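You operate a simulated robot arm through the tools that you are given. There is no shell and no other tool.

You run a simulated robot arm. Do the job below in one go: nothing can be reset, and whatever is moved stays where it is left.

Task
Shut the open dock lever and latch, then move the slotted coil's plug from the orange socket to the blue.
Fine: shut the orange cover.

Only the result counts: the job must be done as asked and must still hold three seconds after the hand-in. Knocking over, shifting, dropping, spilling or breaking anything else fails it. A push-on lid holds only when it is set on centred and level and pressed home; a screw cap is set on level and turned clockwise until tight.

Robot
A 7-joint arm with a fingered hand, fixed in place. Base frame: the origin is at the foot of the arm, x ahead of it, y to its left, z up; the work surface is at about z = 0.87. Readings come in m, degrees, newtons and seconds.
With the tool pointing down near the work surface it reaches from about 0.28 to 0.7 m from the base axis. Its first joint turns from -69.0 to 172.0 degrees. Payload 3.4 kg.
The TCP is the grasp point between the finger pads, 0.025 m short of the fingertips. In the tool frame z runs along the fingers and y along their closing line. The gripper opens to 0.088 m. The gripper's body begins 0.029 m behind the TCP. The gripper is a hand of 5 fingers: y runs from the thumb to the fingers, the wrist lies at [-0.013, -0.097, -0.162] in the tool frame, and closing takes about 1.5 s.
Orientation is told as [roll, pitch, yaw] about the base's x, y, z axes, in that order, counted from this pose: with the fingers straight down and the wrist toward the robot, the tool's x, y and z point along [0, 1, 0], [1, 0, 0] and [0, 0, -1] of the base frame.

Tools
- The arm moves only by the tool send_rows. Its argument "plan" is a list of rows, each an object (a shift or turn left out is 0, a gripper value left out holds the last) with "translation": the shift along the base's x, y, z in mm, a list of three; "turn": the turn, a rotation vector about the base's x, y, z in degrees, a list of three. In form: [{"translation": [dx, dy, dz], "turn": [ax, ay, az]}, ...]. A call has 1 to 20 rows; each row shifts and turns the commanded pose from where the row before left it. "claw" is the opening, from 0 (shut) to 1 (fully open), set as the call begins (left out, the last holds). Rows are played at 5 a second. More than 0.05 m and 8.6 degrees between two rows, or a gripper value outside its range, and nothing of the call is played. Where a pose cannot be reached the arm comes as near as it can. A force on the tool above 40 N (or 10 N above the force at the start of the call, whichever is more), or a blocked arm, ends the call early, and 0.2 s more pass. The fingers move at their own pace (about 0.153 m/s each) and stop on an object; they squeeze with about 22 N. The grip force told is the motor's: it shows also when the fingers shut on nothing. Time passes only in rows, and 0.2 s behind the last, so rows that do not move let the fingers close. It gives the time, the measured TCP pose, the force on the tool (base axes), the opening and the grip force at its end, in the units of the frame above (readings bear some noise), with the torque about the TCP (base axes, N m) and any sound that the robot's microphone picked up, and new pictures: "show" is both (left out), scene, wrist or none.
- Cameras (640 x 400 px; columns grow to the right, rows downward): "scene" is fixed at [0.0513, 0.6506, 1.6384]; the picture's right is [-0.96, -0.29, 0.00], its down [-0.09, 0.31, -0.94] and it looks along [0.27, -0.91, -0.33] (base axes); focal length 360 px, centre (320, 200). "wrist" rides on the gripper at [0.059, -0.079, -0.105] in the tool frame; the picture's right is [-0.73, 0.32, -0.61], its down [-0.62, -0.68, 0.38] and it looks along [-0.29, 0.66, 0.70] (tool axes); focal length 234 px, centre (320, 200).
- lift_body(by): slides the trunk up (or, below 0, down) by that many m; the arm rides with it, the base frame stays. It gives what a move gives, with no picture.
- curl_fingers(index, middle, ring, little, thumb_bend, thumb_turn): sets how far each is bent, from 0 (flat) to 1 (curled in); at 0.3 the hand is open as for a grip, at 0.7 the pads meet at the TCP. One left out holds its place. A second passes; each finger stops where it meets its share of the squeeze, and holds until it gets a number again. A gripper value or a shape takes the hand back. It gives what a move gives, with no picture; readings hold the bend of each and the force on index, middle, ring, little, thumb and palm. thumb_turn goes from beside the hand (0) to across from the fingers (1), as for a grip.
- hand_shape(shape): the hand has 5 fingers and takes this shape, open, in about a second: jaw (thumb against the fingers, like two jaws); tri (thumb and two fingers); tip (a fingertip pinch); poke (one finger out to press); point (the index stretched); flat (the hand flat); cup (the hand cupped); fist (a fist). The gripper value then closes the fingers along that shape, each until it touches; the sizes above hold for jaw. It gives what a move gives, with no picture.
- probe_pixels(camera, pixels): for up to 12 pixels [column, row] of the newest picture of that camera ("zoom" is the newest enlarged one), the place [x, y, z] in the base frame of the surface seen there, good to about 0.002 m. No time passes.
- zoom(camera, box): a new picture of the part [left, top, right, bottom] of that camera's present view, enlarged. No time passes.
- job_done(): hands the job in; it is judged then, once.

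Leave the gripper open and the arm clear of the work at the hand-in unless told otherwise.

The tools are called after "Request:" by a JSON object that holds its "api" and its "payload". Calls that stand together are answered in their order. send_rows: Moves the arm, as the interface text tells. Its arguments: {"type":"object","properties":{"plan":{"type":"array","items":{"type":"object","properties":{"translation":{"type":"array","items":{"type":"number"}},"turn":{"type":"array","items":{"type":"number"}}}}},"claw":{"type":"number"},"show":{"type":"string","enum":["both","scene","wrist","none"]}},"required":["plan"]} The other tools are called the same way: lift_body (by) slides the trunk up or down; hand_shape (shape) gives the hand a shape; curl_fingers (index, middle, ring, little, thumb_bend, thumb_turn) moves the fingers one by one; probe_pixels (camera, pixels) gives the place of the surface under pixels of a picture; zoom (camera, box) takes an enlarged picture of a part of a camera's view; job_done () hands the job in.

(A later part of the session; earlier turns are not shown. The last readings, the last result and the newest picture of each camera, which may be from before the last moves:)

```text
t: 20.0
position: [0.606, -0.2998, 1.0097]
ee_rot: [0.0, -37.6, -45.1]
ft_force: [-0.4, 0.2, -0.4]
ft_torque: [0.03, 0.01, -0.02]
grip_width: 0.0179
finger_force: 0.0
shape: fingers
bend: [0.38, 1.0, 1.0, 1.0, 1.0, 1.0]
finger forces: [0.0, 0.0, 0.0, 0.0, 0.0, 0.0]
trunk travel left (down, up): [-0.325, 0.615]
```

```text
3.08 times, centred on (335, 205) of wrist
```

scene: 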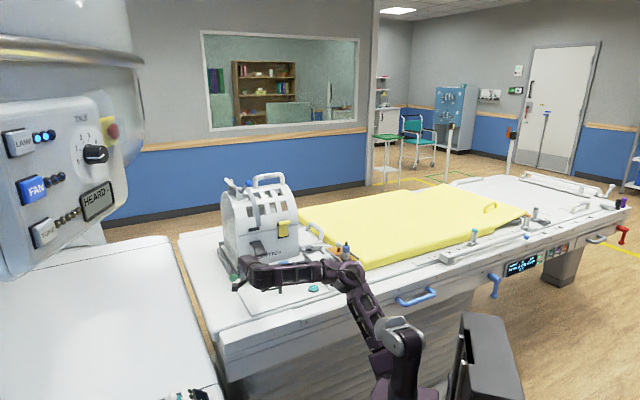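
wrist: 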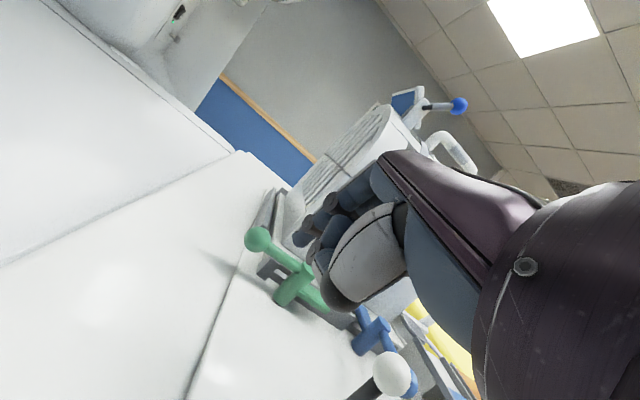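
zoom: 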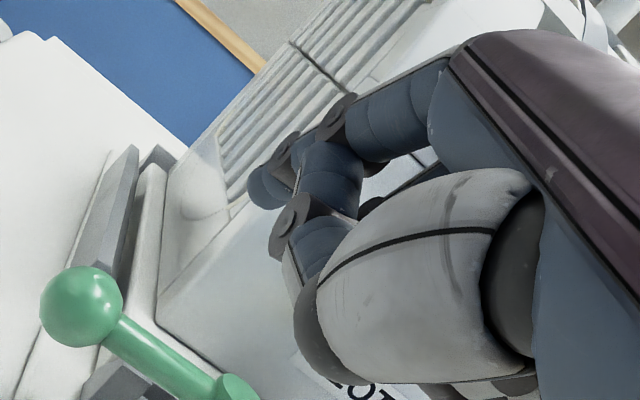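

I want a cleaner hook. The "point" shape keeps the index well ahead of the curled fingers, so I'll use it with only a slight tilt of about 10°.

Request:
{"api": "hand_shape", "payload": {"shape": "point"}}

Request:
{"api": "send_rows", "payload": {"plan": [{"turn": [4.87, 4.87, 0]}, {"turn": [4.87, 4.87, 0]}, {"turn": [4.87, 4.87, 0]}, {"turn": [4.87, 4.87, 0]}, {}]}}

Request:
{"api": "zoom", "payload": {"camera": "wrist", "box": [240, 110, 440, 270]}}

Request:
{"api": "zoom", "payload": {"camera": "scene", "box": [210, 210, 310, 290]}}

```text
t: 20.9
position: [0.6051, -0.2987, 1.0105]
ee_rot: [0.0, -37.4, -44.9]
ft_force: [-0.2, -0.1, 0.6]
ft_torque: [-0.01, 0.01, 0.01]
grip_width: 0.0807
finger_force: 0.2
shape: point
bend: [0.2, 1.0, 1.0, 1.0, 0.99, 0.88]
finger forces: [0.0, 0.0, 0.1, 0.0, 0.1, 0.0]
trunk travel left (down, up): [-0.325, 0.615]
```

```text
t: 22.1
position: [0.5819, -0.3303, 0.9826]
ee_rot: [0.2, -10.0, -44.8]
ft_force: [0.3, 0.3, 0.8]
ft_torque: [-0.02, -0.03, -0.01]
grip_width: 0.0804
finger_force: 0.1
shape: point
bend: [0.2, 1.0, 1.0, 1.0, 0.99, 0.88]
finger forces: [0.0, 0.0, 0.0, 0.0, 0.1, 0.1]
out of reach, approached as far as the arm can: row 1, 2, 3, 4
trunk travel left (down, up): [-0.325, 0.615]
```

scene: 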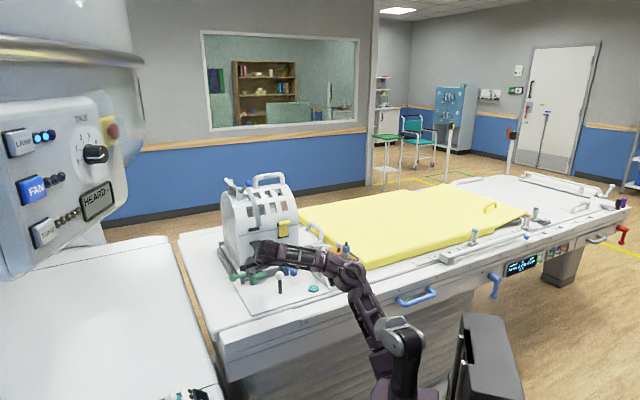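
wrist: 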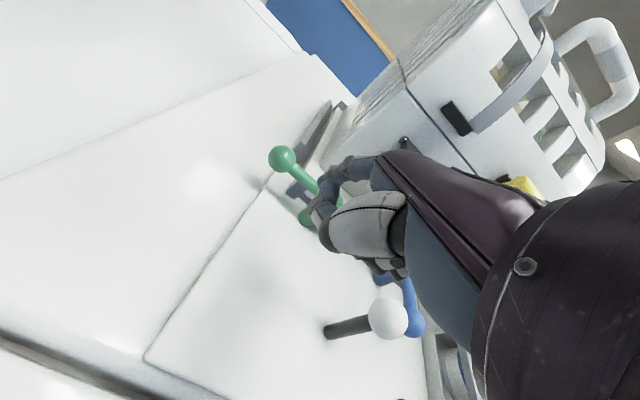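

```text
2.50 times, centred on (340, 190) of wrist
```

zoom: 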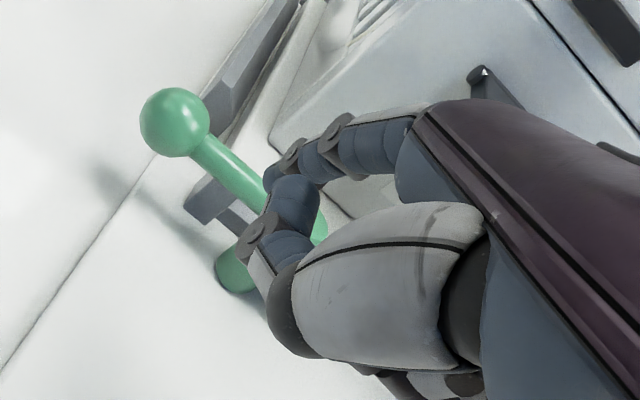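

```text
5.00 times, centred on (260, 250) of scene
```

zoom: 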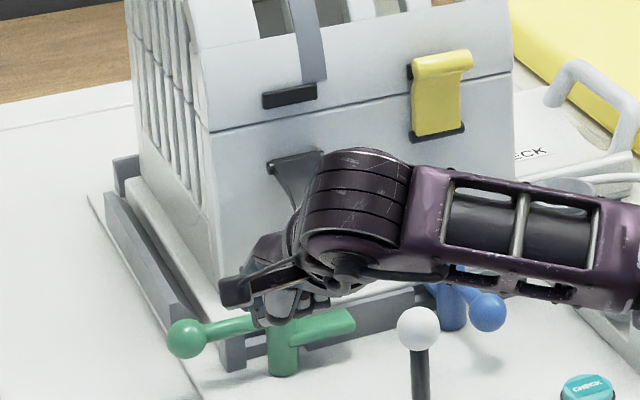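

With less tilt the arm ran out of wrist travel. So I'll go back to about 37° tilt and use the "jaw" shape to cage the knob between thumb and fingers. First I'll back away and re-tilt.

Request:
{"api": "send_rows", "payload": {"plan": [{"translation": [-10, 14, 10], "turn": [-4.87, -4.87, 0]}, {"translation": [0, 14, 10], "turn": [-4.87, -4.87, 0]}, {"translation": [5, 5, 10], "turn": [-4.87, -4.87, 0]}, {"translation": [10, 10, 10], "turn": [-4.87, -4.87, 0]}, {"translation": [10, 10, 10]}, {}], "show": "none"}}

Request:
{"api": "hand_shape", "payload": {"shape": "jaw"}}

Request:
{"api": "send_rows", "payload": {"plan": [{}, {}], "claw": 0.65}}

Request:
{"api": "zoom", "payload": {"camera": "wrist", "box": [220, 110, 440, 290]}}

```text
t: 23.5
position: [0.5915, -0.2984, 1.0268]
ee_rot: [0.2, -37.5, -44.8]
ft_force: [0.0, -0.1, 0.8]
ft_torque: [0.0, 0.01, -0.02]
grip_width: 0.0806
finger_force: 0.0
shape: point
bend: [0.2, 1.0, 1.0, 1.0, 0.99, 0.88]
finger forces: [0.0, 0.1, 0.0, 0.0, 0.1, 0.0]
out of reach, approached as far as the arm can: row 4, 5
trunk travel left (down, up): [-0.325, 0.615]
```

```text
t: 24.4
position: [0.591, -0.2979, 1.0266]
ee_rot: [0.3, -37.5, -44.8]
ft_force: [-0.1, -1.2, 1.1]
ft_torque: [-0.03, 0.0, -0.01]
grip_width: 0.0877
finger_force: 0.1
shape: jaw
bend: [0.3, 0.3, 0.3, 0.3, 0.3, 0.97]
finger forces: [0.1, 0.0, 0.1, 0.1, 0.0, 0.0]
trunk travel left (down, up): [-0.325, 0.615]
```

```text
t: 25.0
position: [0.5904, -0.2974, 1.0261]
ee_rot: [0.1, -37.5, -44.8]
ft_force: [-0.4, 0.2, -0.4]
ft_torque: [-0.02, -0.03, -0.04]
grip_width: 0.0576
finger_force: 0.2
shape: jaw
bend: [0.28, 0.39, 0.35, 0.36, 0.61, 1.0]
finger forces: [0.0, 0.0, 0.1, 0.0, 0.0, 0.0]
trunk travel left (down, up): [-0.325, 0.615]
```

scene: 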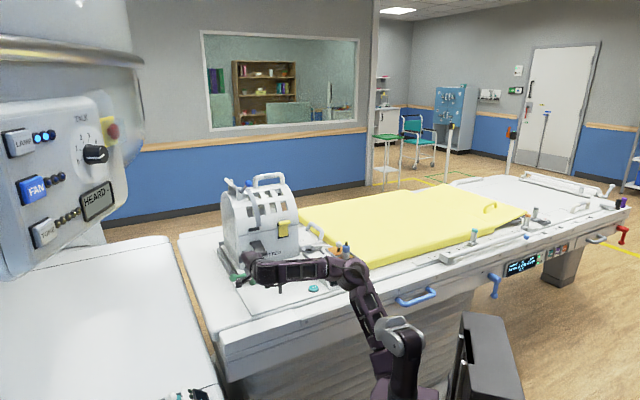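
wrist: 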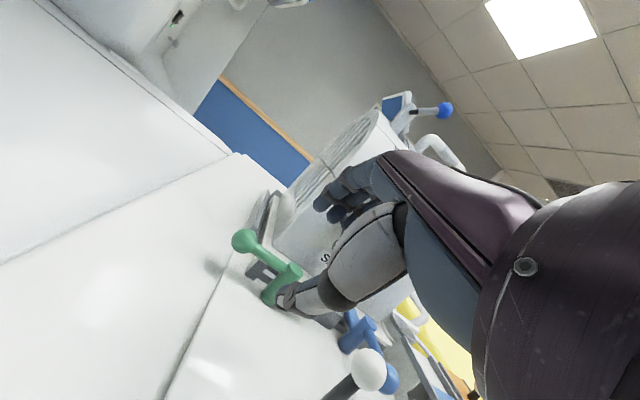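

```text
2.22 times, centred on (330, 200) of wrist
```

zoom: 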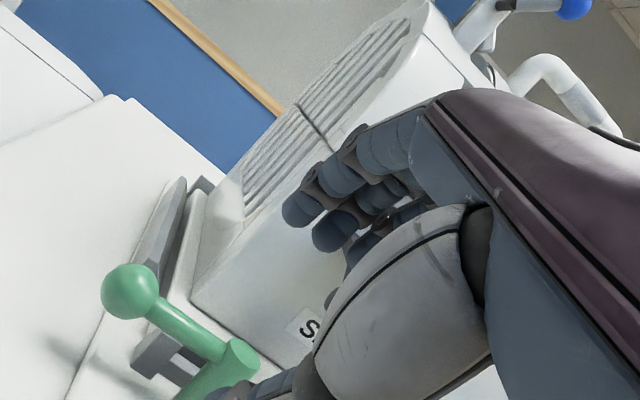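

The cage is open 58 mm. I'll move forward at z≈0.99 over the knob, holding the tilt, and check the reach.

Request:
{"api": "send_rows", "payload": {"plan": [{"translation": [24.7, -19.5, -9]}, {"translation": [24.7, -19.5, -9]}, {"translation": [24.7, -19.5, -9]}, {"translation": [24.7, -19.5, -9]}, {}], "show": "wrist"}}

Request:
{"api": "zoom", "payload": {"camera": "wrist", "box": [220, 130, 400, 290]}}

Request:
{"api": "zoom", "payload": {"camera": "scene", "box": [210, 210, 310, 290]}}

```text
t: 26.2
position: [0.6842, -0.3711, 0.9932]
ee_rot: [0.0, -37.5, -45.0]
ft_force: [-0.2, 0.0, -0.9]
ft_torque: [-0.02, -0.01, -0.02]
grip_width: 0.0574
finger_force: 0.1
shape: jaw
bend: [0.28, 0.39, 0.35, 0.36, 0.61, 1.0]
finger forces: [0.1, 0.0, 0.1, 0.0, 0.0, 0.1]
out of reach, approached as far as the arm can: row 4
trunk travel left (down, up): [-0.325, 0.615]
```

wrist: 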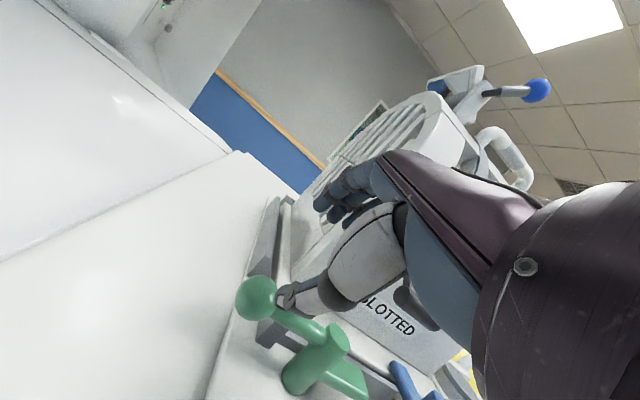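

```text
2.50 times, centred on (310, 210) of wrist
```

zoom: 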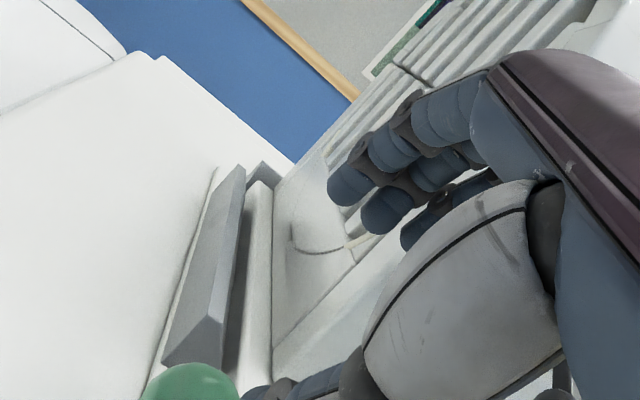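

```text
5.00 times, centred on (260, 250) of scene
```

zoom: 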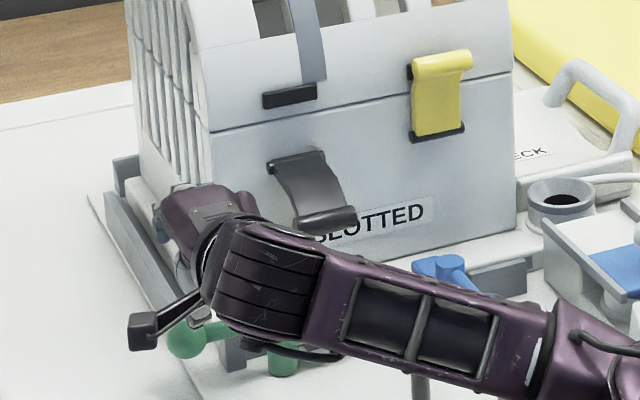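

TCP is at e=0.221, f=0.746, and the knob appears exactly where predicted (256,298). I'll descend about 62 mm so fingers pass behind and thumb in front of the knob.

Request:
{"api": "send_rows", "payload": {"plan": [{"translation": [2, -2, -16]}, {"translation": [2, -2, -16]}, {"translation": [1, -1, -16]}, {"translation": [0, 0, -14]}, {}], "show": "wrist"}}

Request:
{"api": "zoom", "payload": {"camera": "wrist", "box": [220, 130, 400, 290]}}

```text
t: 27.4
position: [0.6876, -0.3741, 0.932]
ee_rot: [0.0, -37.4, -45.0]
ft_force: [-0.5, -0.1, 0.1]
ft_torque: [0.02, -0.01, -0.01]
grip_width: 0.0572
finger_force: 0.0
shape: jaw
bend: [0.28, 0.39, 0.35, 0.36, 0.61, 1.0]
finger forces: [0.1, 0.1, 0.0, 0.0, 0.0, 0.0]
trunk travel left (down, up): [-0.325, 0.615]
```

wrist: 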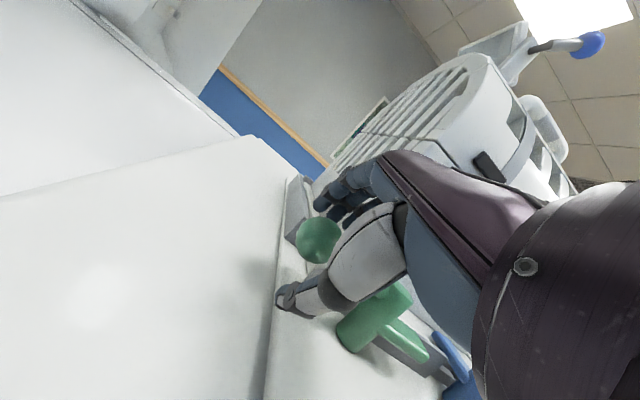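

```text
2.50 times, centred on (310, 210) of wrist
```

zoom: 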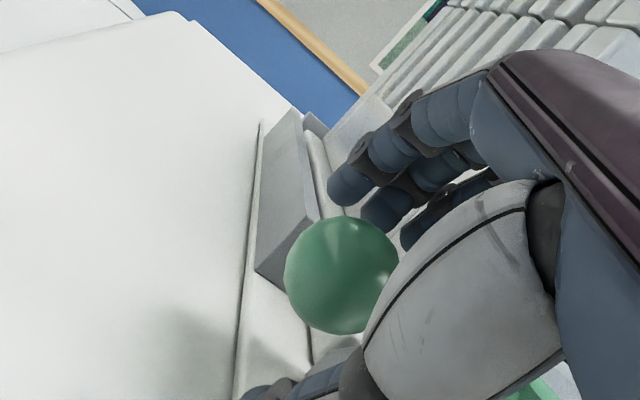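

The knob sits between thumb and fingers, right at the TCP. I'll narrow the cage and pull the lever along its arc for the first 30°.

Request:
{"api": "send_rows", "payload": {"plan": [{}, {}, {"translation": [-7.1, 6.3, 0], "turn": [0, 0, 2]}, {"translation": [-7.9, 5.2, 0], "turn": [0, 0, 3]}, {"translation": [-8.4, 4.2, 0], "turn": [0, 0, 3]}, {"translation": [-9.0, 3.1, 0], "turn": [0, 0, 3]}, {}], "claw": 0.42}}

Request:
{"api": "zoom", "payload": {"camera": "wrist", "box": [220, 150, 420, 310]}}

Request:
{"api": "zoom", "payload": {"camera": "scene", "box": [210, 210, 310, 290]}}

```text
t: 29.0
position: [0.6541, -0.3551, 0.929]
ee_rot: [0.0, -37.4, -34.0]
ft_force: [1.0, -0.1, -0.4]
ft_torque: [0.0, 0.05, 0.0]
grip_width: 0.0379
finger_force: 0.1
shape: jaw
bend: [0.74, 0.48, 0.45, 0.43, 0.72, 1.0]
finger forces: [0.4, 0.0, 0.1, 0.0, 0.1, 0.1]
trunk travel left (down, up): [-0.325, 0.615]
```

scene: 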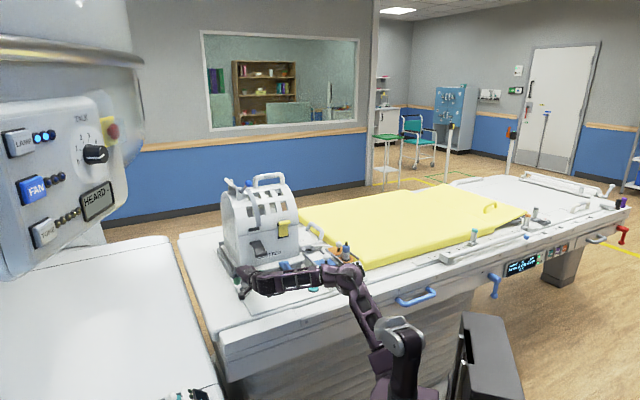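
wrist: 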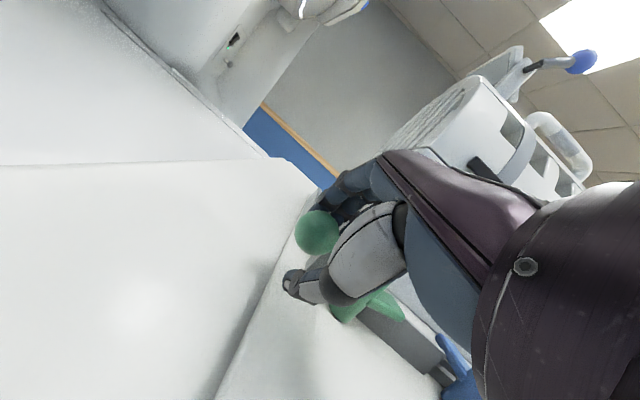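

```text
2.50 times, centred on (320, 230) of wrist
```

zoom: 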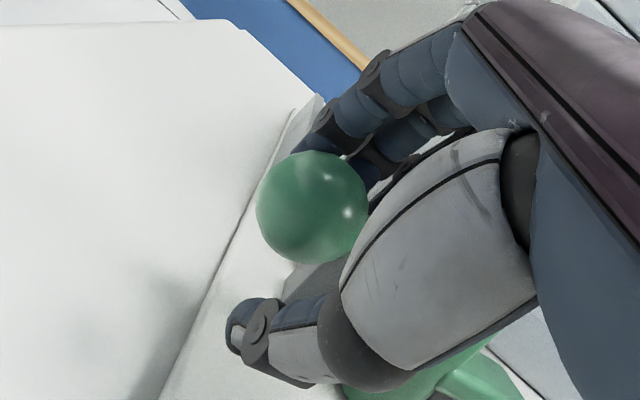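

```text
5.00 times, centred on (260, 250) of scene
```

zoom: 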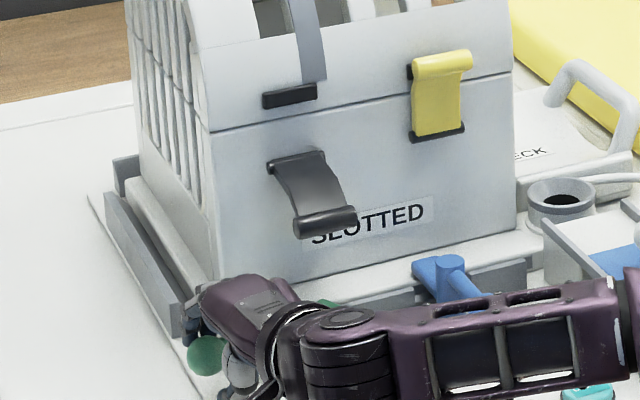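

The lever follows the hand (knob at wrist 318,232; forces only about 1 N). I'll continue the arc to about 60°.

Request:
{"api": "send_rows", "payload": {"plan": [{"translation": [-9.3, 1.8, 0], "turn": [0, 0, 3]}, {"translation": [-9.5, 0.7, 0], "turn": [0, 0, 3]}, {"translation": [-9.5, -0.7, 0], "turn": [0, 0, 3]}, {"translation": [-9.3, -1.8, 0], "turn": [0, 0, 3]}, {}]}}

Request:
{"api": "zoom", "payload": {"camera": "wrist", "box": [220, 150, 420, 310]}}

Request:
{"api": "zoom", "payload": {"camera": "scene", "box": [210, 210, 310, 290]}}

```text
t: 30.2
position: [0.6168, -0.3569, 0.931]
ee_rot: [0.1, -37.5, -22.0]
ft_force: [0.1, 0.4, 0.5]
ft_torque: [-0.02, -0.06, 0.05]
grip_width: 0.0375
finger_force: 0.1
shape: jaw
bend: [0.74, 0.48, 0.43, 0.43, 0.72, 1.0]
finger forces: [0.0, 0.0, 1.5, 0.0, 0.1, 0.1]
trunk travel left (down, up): [-0.325, 0.615]
```

scene: 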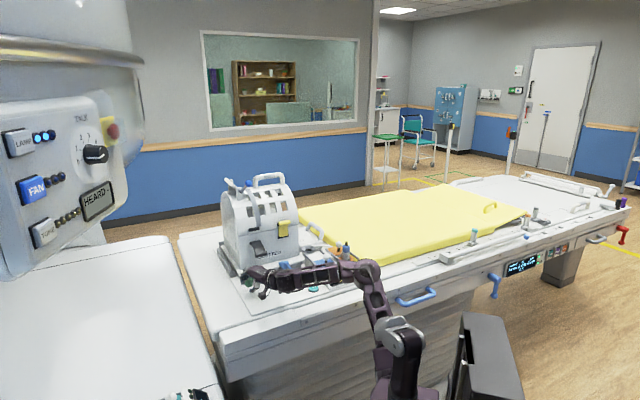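
wrist: 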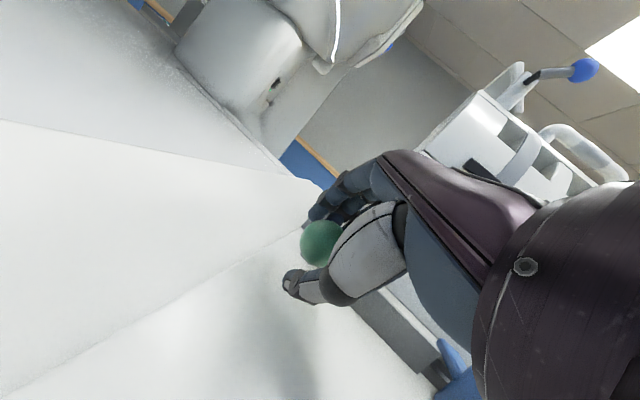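

```text
2.50 times, centred on (320, 230) of wrist
```

zoom: 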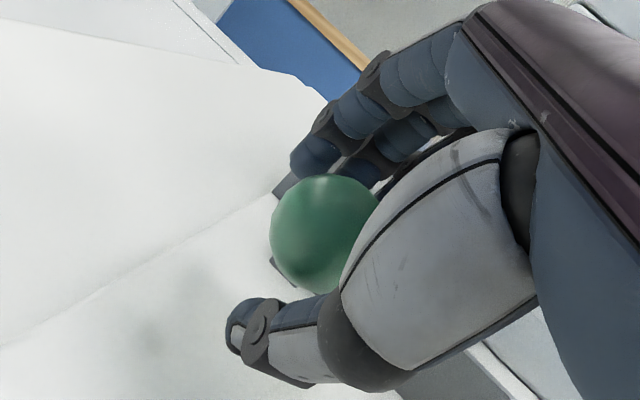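

```text
5.00 times, centred on (260, 250) of scene
```

zoom: 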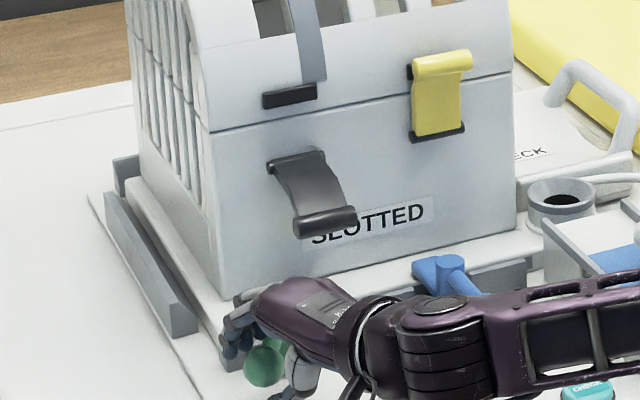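

The lever is at about 60° (knob held near wrist 322,243). Going further in this pose would bring the palm near the white peg. So I'll open, back out along the finger axis, turn the hand back and push the knob the rest of the way from its left side.

Request:
{"api": "send_rows", "payload": {"plan": [{}, {}, {}, {"translation": [-8, 4, 14]}, {"translation": [-8, 4, 14]}, {"translation": [-4, 6, 18], "turn": [0, 0, -5]}, {"translation": [0, 10, 20], "turn": [0, 0, -6]}, {"translation": [10, 15, 10], "turn": [0, 0, -6]}, {"translation": [20, 20, 0], "turn": [0, 0, -6]}, {}], "claw": 0.7}}

Request:
{"api": "zoom", "payload": {"camera": "wrist", "box": [200, 150, 400, 310]}}

Request:
{"api": "zoom", "payload": {"camera": "scene", "box": [210, 210, 310, 290]}}

```text
t: 32.4
position: [0.6251, -0.3027, 1.007]
ee_rot: [0.1, -37.6, -44.9]
ft_force: [0.4, 0.0, 0.8]
ft_torque: [-0.01, 0.02, -0.01]
grip_width: 0.0612
finger_force: 0.0
shape: jaw
bend: [0.27, 0.37, 0.34, 0.35, 0.58, 0.99]
finger forces: [0.0, 0.0, 0.0, 0.0, 0.1, 0.0]
out of reach, approached as far as the arm can: row 9
trunk travel left (down, up): [-0.325, 0.615]
```

scene: 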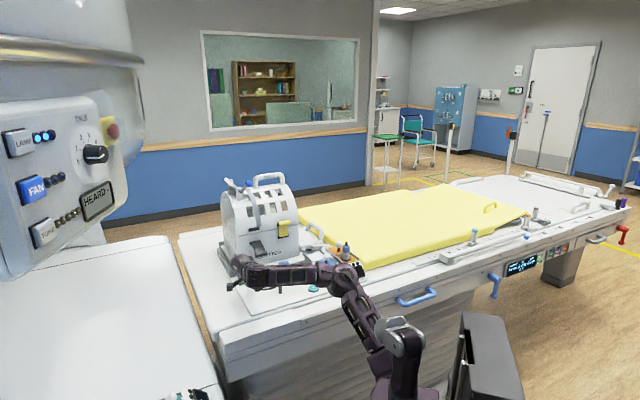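
wrist: 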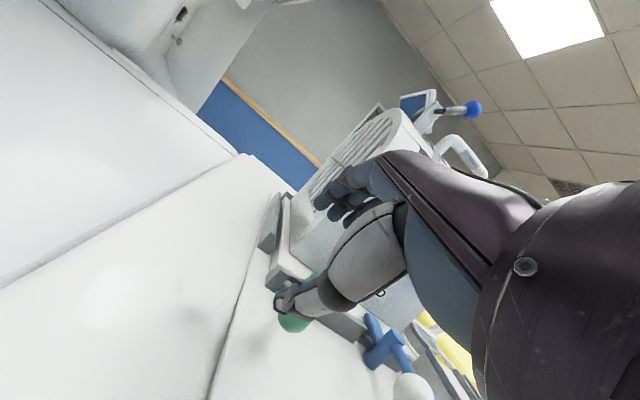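

```text
2.50 times, centred on (300, 230) of wrist
```

zoom: 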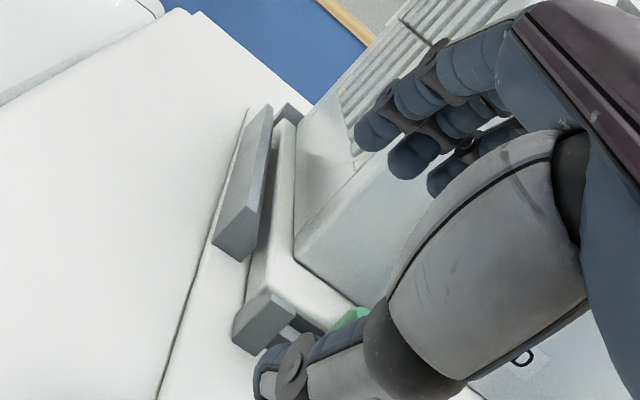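

```text
5.00 times, centred on (260, 250) of scene
```

zoom: 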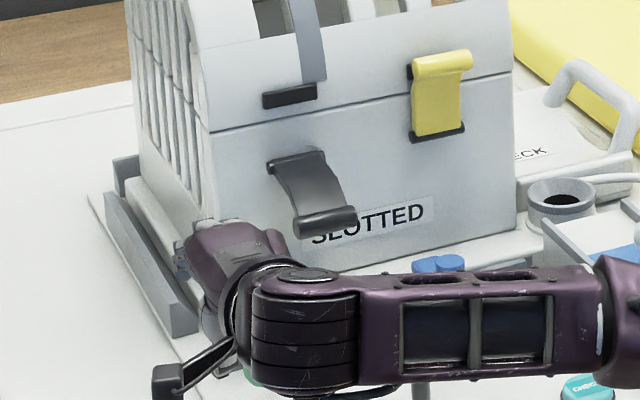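

I'll shift further left at a slightly lower height, which reaches better, and look for the green knob.

Request:
{"api": "send_rows", "payload": {"plan": [{"translation": [12, 12, -6]}, {"translation": [12, 12, -6]}, {"translation": [14, 8, -6]}, {}], "show": "wrist"}}

Request:
{"api": "zoom", "payload": {"camera": "scene", "box": [210, 210, 310, 290]}}

```text
t: 33.4
position: [0.6491, -0.3013, 0.9759]
ee_rot: [0.2, -37.5, -44.8]
ft_force: [0.1, -0.3, 0.8]
ft_torque: [0.0, 0.01, -0.02]
grip_width: 0.0612
finger_force: 0.0
shape: jaw
bend: [0.27, 0.37, 0.34, 0.35, 0.58, 0.99]
finger forces: [0.0, 0.0, 0.0, 0.0, 0.0, 0.0]
out of reach, approached as far as the arm can: row 1, 2, 3
trunk travel left (down, up): [-0.325, 0.615]
```

wrist: 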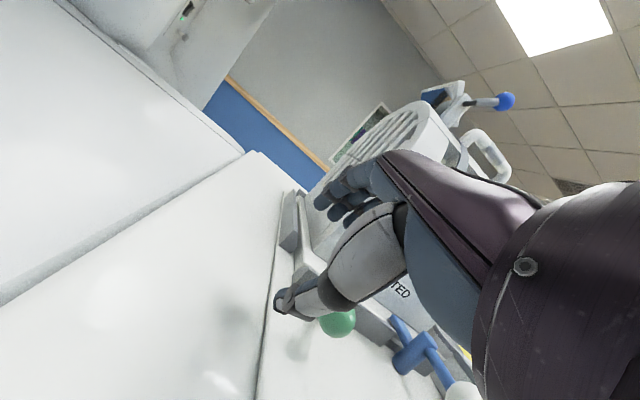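

```text
5.00 times, centred on (260, 250) of scene
```

zoom: 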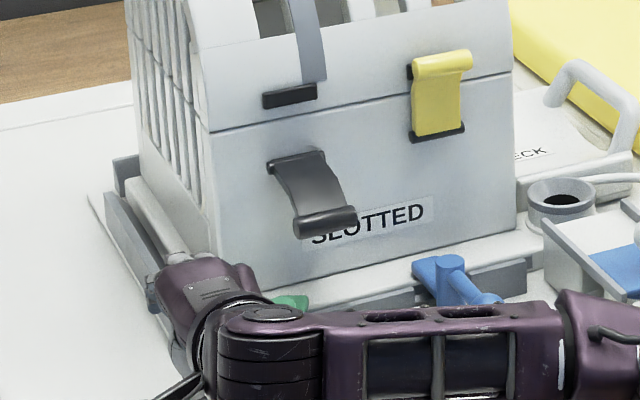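

The knob is visible at wrist (338,322), about where predicted. I'll close the hand, move slightly left and lower it beside the knob's left side.

Request:
{"api": "send_rows", "payload": {"plan": [{"translation": [6, 6, 0]}, {"translation": [5, 5, -8]}, {"translation": [2, 0, -16]}, {"translation": [0, 0, -16]}, {"translation": [0, 0, -16]}, {}, {}], "claw": 0, "show": "wrist"}}

Request:
{"api": "zoom", "payload": {"camera": "wrist", "box": [240, 150, 440, 310]}}

Request:
{"api": "zoom", "payload": {"camera": "scene", "box": [210, 210, 310, 290]}}

```text
t: 35.0
position: [0.6584, -0.3003, 0.9151]
ee_rot: [0.1, -37.4, -45.0]
ft_force: [-1.4, 0.1, 0.5]
ft_torque: [0.0, -0.02, 0.02]
grip_width: 0.0
finger_force: 21.7
shape: jaw
bend: [0.7, 0.7, 0.7, 0.7, 0.37, 1.0]
finger forces: [0.0, 0.1, 0.0, 0.0, 0.1, 0.1]
out of reach, approached as far as the arm can: row 1, 2
trunk travel left (down, up): [-0.325, 0.615]
```

wrist: 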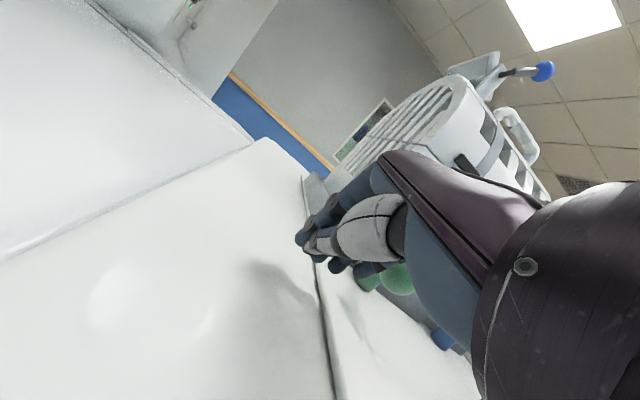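

```text
2.50 times, centred on (340, 230) of wrist
```

zoom: 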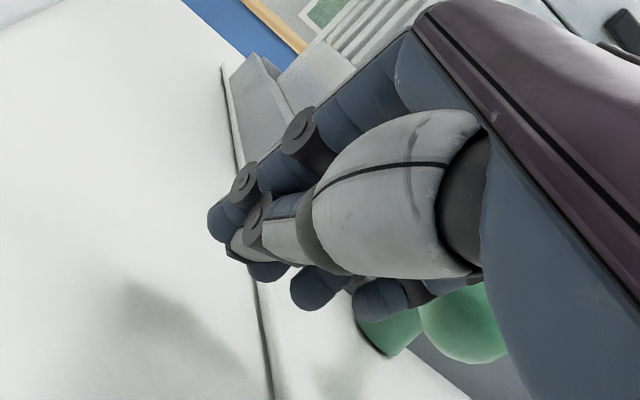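

```text
5.00 times, centred on (260, 250) of scene
```

zoom: 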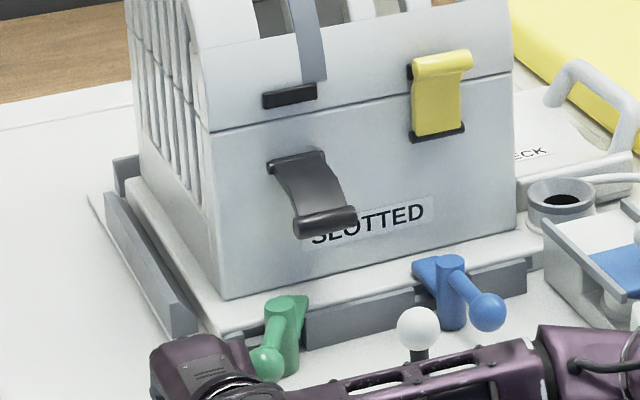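

Now I can see the green lever with its cam partly over the dock, and about 30° to go. The forearm passes near the white peg in view, so I'll probe its height before pushing right.

Request:
{"api": "probe_pixels", "payload": {"camera": "zoom", "pixels": [[420, 365], [350, 375], [500, 350], [418, 325], [265, 362], [285, 305], [200, 360], [300, 385], [560, 350]]}}

```text
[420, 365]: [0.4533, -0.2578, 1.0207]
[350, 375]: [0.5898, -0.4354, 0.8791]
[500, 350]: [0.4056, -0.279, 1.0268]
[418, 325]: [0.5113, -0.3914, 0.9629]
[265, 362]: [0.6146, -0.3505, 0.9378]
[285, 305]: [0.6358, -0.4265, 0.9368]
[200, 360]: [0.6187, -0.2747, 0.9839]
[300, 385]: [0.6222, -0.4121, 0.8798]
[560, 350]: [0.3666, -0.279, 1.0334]
```

The forearm is clear: it is at f≈0.50, while the peg is at f≈0.64. The knob centre is around (0.621,-0.361). I'll move 22 mm forward so the little finger sits behind the knob, then push right in small steps.

Request:
{"api": "send_rows", "payload": {"plan": [{"translation": [8, -8, 0]}, {"translation": [7.6, -7.6, 0]}, {"translation": [-7.8, -4.2, 0]}, {"translation": [-7.8, -4.2, 0]}, {"translation": [-7.8, -4.2, 0]}, {}], "show": "wrist"}}

Request:
{"api": "zoom", "payload": {"camera": "scene", "box": [210, 210, 310, 290]}}

```text
t: 36.4
position: [0.6509, -0.3295, 0.9173]
ee_rot: [-0.1, -37.5, -45.0]
ft_force: [-0.2, 0.9, 0.6]
ft_torque: [-0.02, -0.01, 0.02]
grip_width: 0.0
finger_force: 21.7
shape: jaw
bend: [0.7, 0.7, 0.7, 0.7, 0.37, 1.0]
finger forces: [0.1, 0.0, 0.1, 0.0, 0.0, 0.0]
trunk travel left (down, up): [-0.325, 0.615]
```

wrist: 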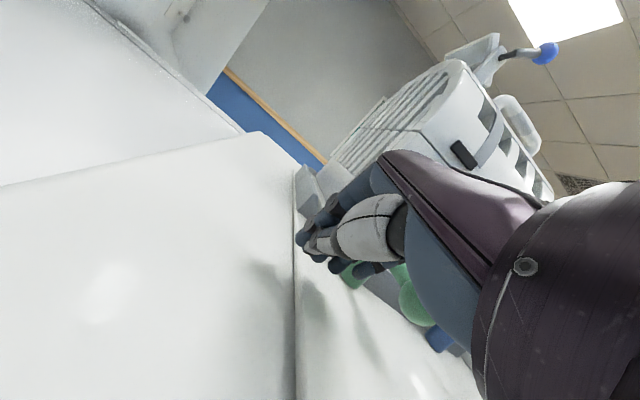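

```text
5.00 times, centred on (260, 250) of scene
```

zoom: 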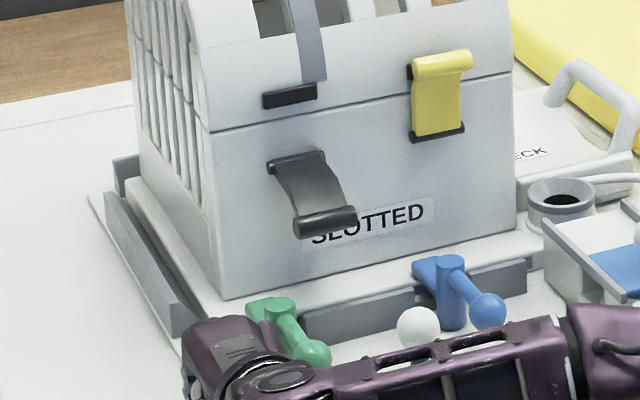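

The green lever now points the same way as the blue one. I'll measure both for comparison.

Request:
{"api": "probe_pixels", "payload": {"camera": "zoom", "pixels": [[314, 352], [280, 302], [488, 311], [451, 260], [258, 308], [428, 266], [298, 330], [470, 290]]}}

Request:
{"api": "zoom", "payload": {"camera": "scene", "box": [240, 250, 320, 300]}}

```text
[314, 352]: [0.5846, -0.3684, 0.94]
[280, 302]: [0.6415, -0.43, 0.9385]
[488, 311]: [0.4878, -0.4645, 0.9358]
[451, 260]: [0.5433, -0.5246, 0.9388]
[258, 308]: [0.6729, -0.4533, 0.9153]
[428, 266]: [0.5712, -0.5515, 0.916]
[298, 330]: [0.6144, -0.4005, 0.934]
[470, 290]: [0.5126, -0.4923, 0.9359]
```

```text
8.00 times, centred on (280, 275) of scene
```

zoom: 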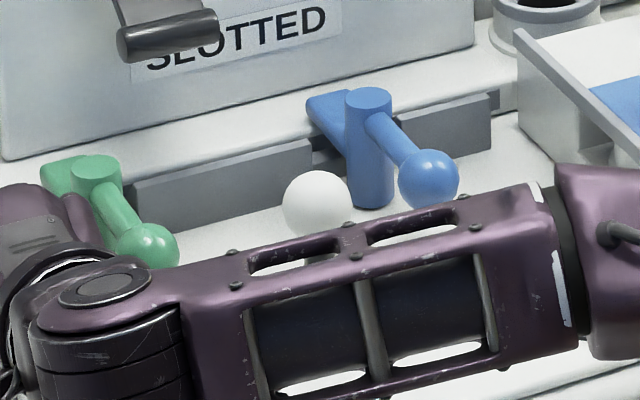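

Green lever: knob minus pivot is (-0.057, 0.062), and blue's is (-0.056, 0.060), so both are at the same angle and the dock lever is shut. Next I'll back the hand out up and left, then raise the trunk for the latch.

Request:
{"api": "send_rows", "payload": {"plan": [{"translation": [7, 7, 0]}, {"translation": [-4, 8, 14]}, {"translation": [-8, 10, 16]}, {"translation": [-8, 10, 16]}, {"translation": [-8, 8, 16]}, {}], "show": "none"}}

Request:
{"api": "lift_body", "payload": {"by": 0.15}}

Request:
{"api": "hand_shape", "payload": {"shape": "point"}}

Request:
{"api": "zoom", "payload": {"camera": "scene", "box": [210, 190, 330, 290]}}

```text
t: 37.8
position: [0.6281, -0.2944, 0.9769]
ee_rot: [0.1, -37.4, -44.8]
ft_force: [-0.1, 0.0, -0.1]
ft_torque: [-0.01, -0.01, -0.01]
grip_width: 0.0
finger_force: 22.1
shape: jaw
bend: [0.7, 0.7, 0.7, 0.7, 0.37, 1.0]
finger forces: [0.0, 0.0, 0.0, 0.0, 0.1, 0.1]
out of reach, approached as far as the arm can: row 5
trunk travel left (down, up): [-0.325, 0.615]
```

```text
t: 39.6
position: [0.6282, -0.2943, 1.1263]
ee_rot: [0.1, -37.4, -44.9]
ft_force: [-0.1, -0.7, 0.5]
ft_torque: [0.0, 0.0, 0.0]
grip_width: 0.0
finger_force: 22.4
shape: jaw
bend: [0.7, 0.7, 0.7, 0.7, 0.37, 1.0]
finger forces: [0.0, 0.1, 0.0, 0.0, 0.1, 0.0]
trunk travel left (down, up): [-0.475, 0.465]
```

```text
t: 40.5
position: [0.6265, -0.2938, 1.1271]
ee_rot: [0.1, -37.5, -44.8]
ft_force: [0.6, 0.5, 0.4]
ft_torque: [0.0, 0.03, -0.02]
grip_width: 0.0
finger_force: 0.0
shape: point
bend: [0.2, 1.0, 1.0, 1.0, 0.99, 0.88]
finger forces: [0.0, 0.0, 0.0, 0.1, 0.0, 0.1]
trunk travel left (down, up): [-0.475, 0.465]
```

```text
4.00 times, centred on (270, 240) of scene
```

zoom: 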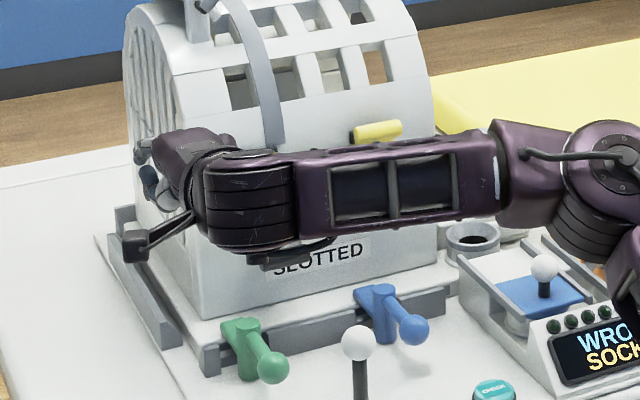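

Both dock levers are now parallel. Next is the latch. I'll reduce the tilt to 20°, yaw to -65°, and move in front of the grey flap, staying back from it.

Request:
{"api": "send_rows", "payload": {"plan": [{"turn": [4.12, 4.12, 0]}, {"turn": [4.12, 4.12, 0]}, {"turn": [4.12, 4.12, 0]}, {"translation": [-15, -15, -10], "turn": [0, 0, -6.67]}, {"translation": [-18, -18, -15], "turn": [0, 0, -6.67]}, {"translation": [-20, -20, -20], "turn": [0, 0, -6.67]}, {"translation": [-20, -20, -20]}, {}]}}

Request:
{"api": "zoom", "payload": {"camera": "scene", "box": [210, 190, 330, 290]}}

Request:
{"api": "zoom", "payload": {"camera": "wrist", "box": [180, 80, 420, 280]}}

```text
t: 42.3
position: [0.5375, -0.3957, 1.0441]
ee_rot: [0.2, -20.0, -64.9]
ft_force: [-0.4, 0.4, -1.4]
ft_torque: [0.01, 0.0, -0.03]
grip_width: 0.0001
finger_force: 0.0
shape: point
bend: [0.2, 1.0, 1.0, 1.0, 0.99, 0.88]
finger forces: [0.1, 0.0, 0.1, 0.1, 0.0, 0.1]
out of reach, approached as far as the arm can: row 2, 3, 4, 5, 6
trunk travel left (down, up): [-0.475, 0.465]
```

scene: 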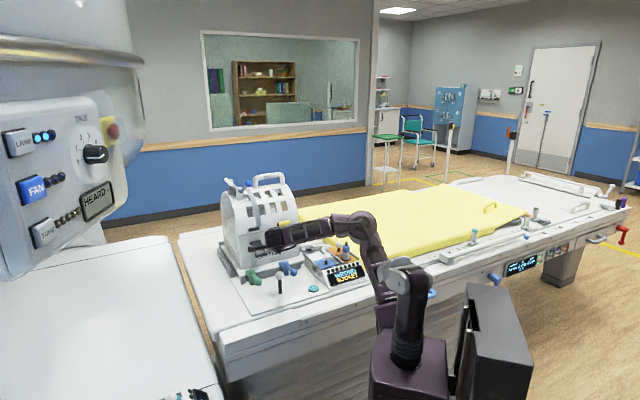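
wrist: 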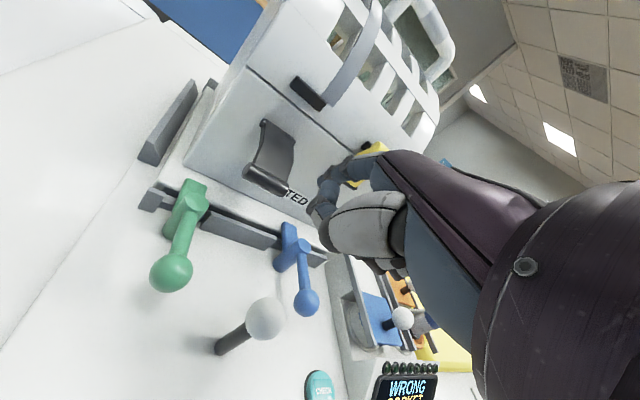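

```text
4.00 times, centred on (270, 240) of scene
```

zoom: 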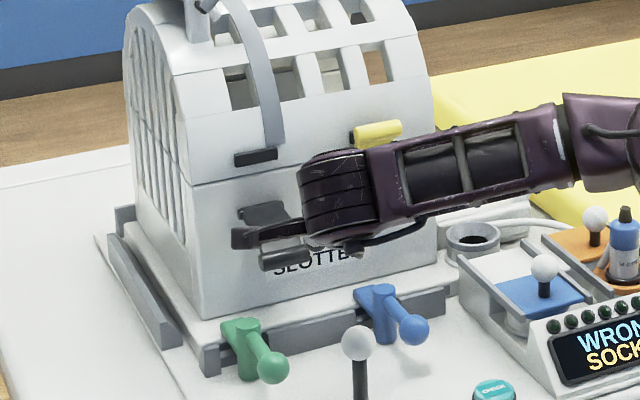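

```text
2.00 times, centred on (300, 180) of wrist
```

zoom: 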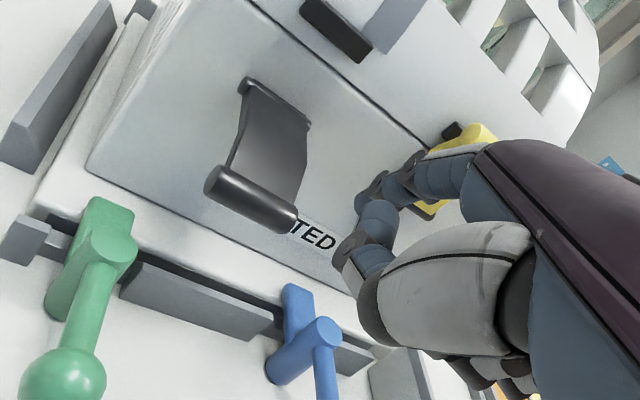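

Now the flap is clearly visible in the wrist zoom: bar from (215,185) to (290,220), hinge from (245,85) to (310,120). I'll probe these for exact positions, plus the index tip.

Request:
{"api": "probe_pixels", "payload": {"camera": "zoom", "pixels": [[215, 185], [250, 200], [288, 218], [250, 212], [245, 85], [307, 118], [275, 125], [270, 160], [335, 30], [372, 192], [362, 205], [412, 165]]}}

```text
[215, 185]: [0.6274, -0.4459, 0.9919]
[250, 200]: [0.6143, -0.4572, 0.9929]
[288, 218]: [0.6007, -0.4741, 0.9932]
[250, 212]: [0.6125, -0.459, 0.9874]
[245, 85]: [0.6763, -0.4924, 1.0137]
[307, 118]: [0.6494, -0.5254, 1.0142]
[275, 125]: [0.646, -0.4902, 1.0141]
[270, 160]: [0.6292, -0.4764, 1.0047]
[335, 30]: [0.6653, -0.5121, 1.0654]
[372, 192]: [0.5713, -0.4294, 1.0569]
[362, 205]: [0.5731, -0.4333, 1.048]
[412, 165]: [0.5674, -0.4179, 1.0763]
```

Bar spans e 0.09–0.128 at f≈0.759, z≈0.986; hinge at f≈0.828, z≈1.012; catch at z≈1.065. To stay clear of the peg I'll yaw another -20° and shift left.

Request:
{"api": "send_rows", "payload": {"plan": [{"translation": [11.5, 6.2, 0], "turn": [0, 0, -5]}, {"translation": [11.5, 6.2, 0], "turn": [0, 0, -5]}, {"translation": [11.5, 6.2, -5], "turn": [0, 0, -5]}, {"translation": [11.5, 6.2, -5], "turn": [0, 0, -5]}, {}]}}

Request:
{"api": "zoom", "payload": {"camera": "wrist", "box": [180, 80, 420, 280]}}

Request:
{"api": "zoom", "payload": {"camera": "scene", "box": [210, 190, 330, 290]}}

```text
t: 43.5
position: [0.5481, -0.4584, 0.9924]
ee_rot: [0.5, -20.0, -84.7]
ft_force: [-0.2, 0.2, -0.2]
ft_torque: [0.0, 0.0, 0.01]
grip_width: 0.0
finger_force: 0.1
shape: point
bend: [0.2, 1.0, 1.0, 1.0, 0.99, 0.88]
finger forces: [0.0, 0.0, 0.0, 0.0, 0.1, 0.1]
out of reach, approached as far as the arm can: row 1, 2, 3, 4
trunk travel left (down, up): [-0.475, 0.465]
```

scene: 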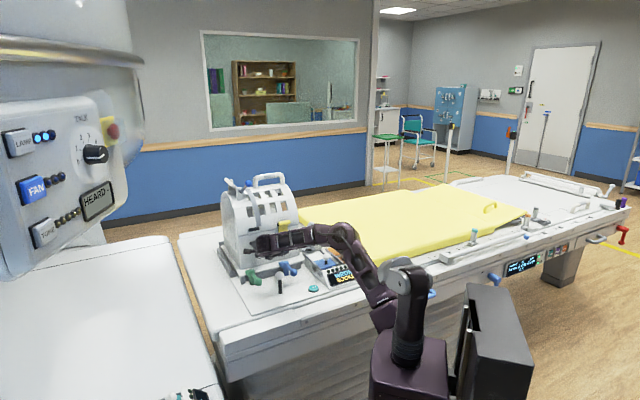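
wrist: 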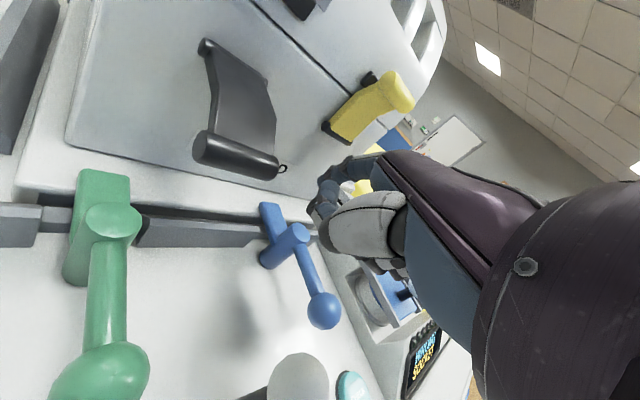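

```text
2.00 times, centred on (300, 180) of wrist
```

zoom: 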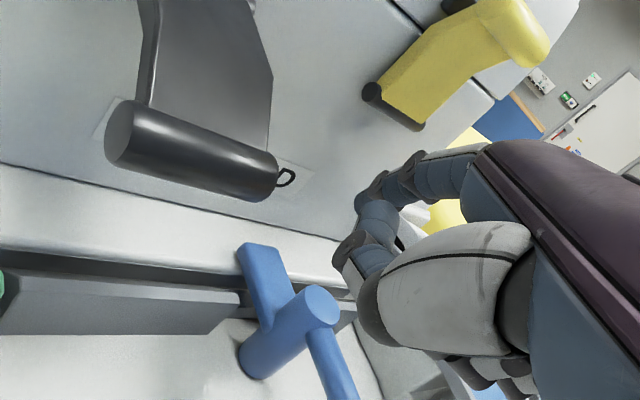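

```text
4.00 times, centred on (270, 240) of scene
```

zoom: 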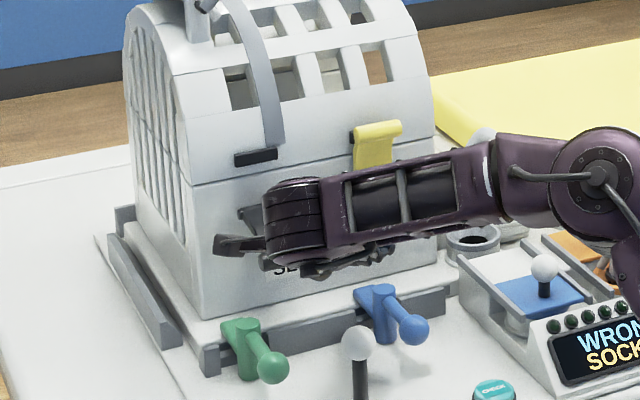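

That yaw pulled the arm off target, since it can't hold it. The arm naturally comes from the right, so I'll approach the flap from the right-front instead. First I'll back away, then yaw the other way.

Request:
{"api": "send_rows", "payload": {"plan": [{"translation": [-14, 14, 10]}, {"translation": [-14, 14, 10]}, {"translation": [-14, 14, 10], "turn": [0, 0, 7]}, {"translation": [-8, 8, 5], "turn": [0, 0, 8]}, {"turn": [0, 0, 8]}, {"turn": [0, 0, 8]}, {"turn": [0, 0, 8]}, {"turn": [0, 0, 8]}, {"turn": [0, 0, 8]}, {"turn": [0, 0, 8]}, {"turn": [0, 0, 8]}, {"turn": [0, 0, 4]}, {}]}}

Request:
{"api": "zoom", "payload": {"camera": "scene", "box": [210, 190, 330, 290]}}

```text
t: 46.3
position: [0.4913, -0.4285, 1.0177]
ee_rot: [0.3, -20.0, -9.8]
ft_force: [0.1, 0.3, -0.1]
ft_torque: [0.02, 0.02, 0.0]
grip_width: 0.0
finger_force: 0.0
shape: point
bend: [0.2, 1.0, 1.0, 1.0, 0.99, 0.88]
finger forces: [0.0, 0.0, 0.0, 0.0, 0.0, 0.0]
out of reach, approached as far as the arm can: row 1, 2
trunk travel left (down, up): [-0.475, 0.465]
```

scene: 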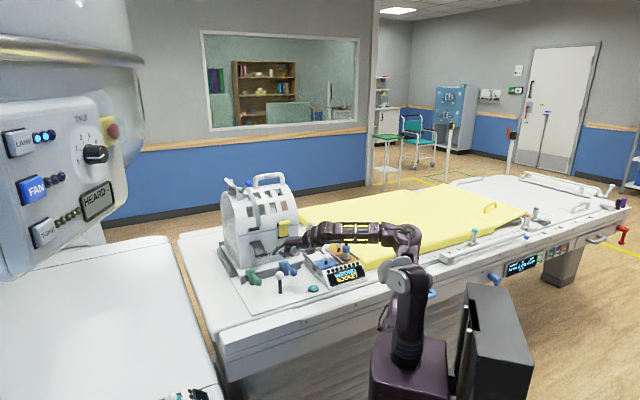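
wrist: 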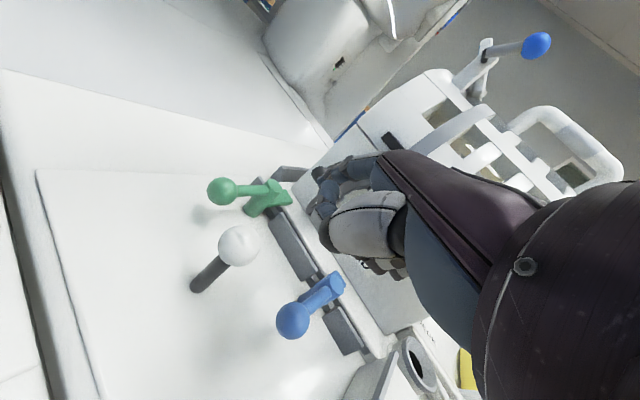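

```text
4.00 times, centred on (270, 240) of scene
```

zoom: 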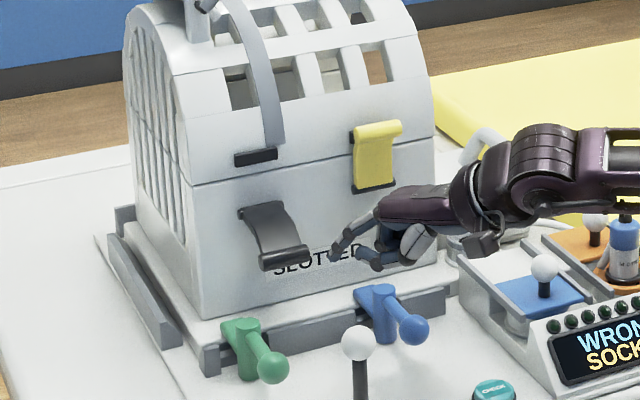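

Now the scene camera sees both the index finger (335,258 in zoom) and the flap. I'll probe the fingertip and flap.

Request:
{"api": "probe_pixels", "payload": {"camera": "zoom", "pixels": [[335, 257], [343, 245], [355, 232], [372, 262], [305, 250], [262, 262], [285, 258], [243, 208], [283, 205], [278, 230], [240, 158], [275, 155]]}}

Request:
{"api": "zoom", "payload": {"camera": "scene", "box": [260, 220, 320, 270]}}

```text
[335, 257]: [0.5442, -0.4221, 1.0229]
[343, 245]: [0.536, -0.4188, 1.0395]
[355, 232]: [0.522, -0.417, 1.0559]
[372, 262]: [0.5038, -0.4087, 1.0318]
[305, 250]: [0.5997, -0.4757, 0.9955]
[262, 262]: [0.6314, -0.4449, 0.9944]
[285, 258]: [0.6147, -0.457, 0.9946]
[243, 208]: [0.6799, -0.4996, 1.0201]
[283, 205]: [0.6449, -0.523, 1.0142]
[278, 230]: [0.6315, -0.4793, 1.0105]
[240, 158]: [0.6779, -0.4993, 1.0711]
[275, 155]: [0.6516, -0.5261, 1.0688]
```

```text
8.00 times, centred on (290, 245) of scene
```

zoom: 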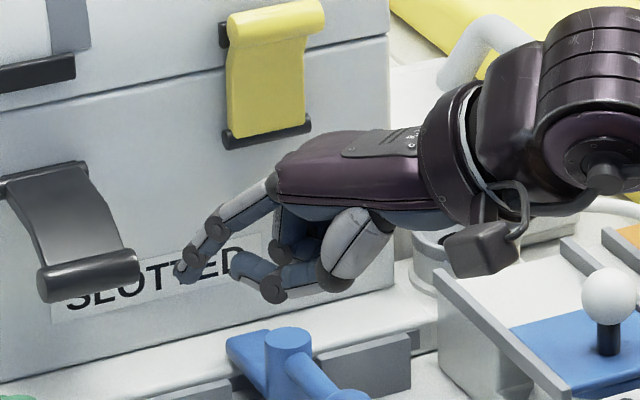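

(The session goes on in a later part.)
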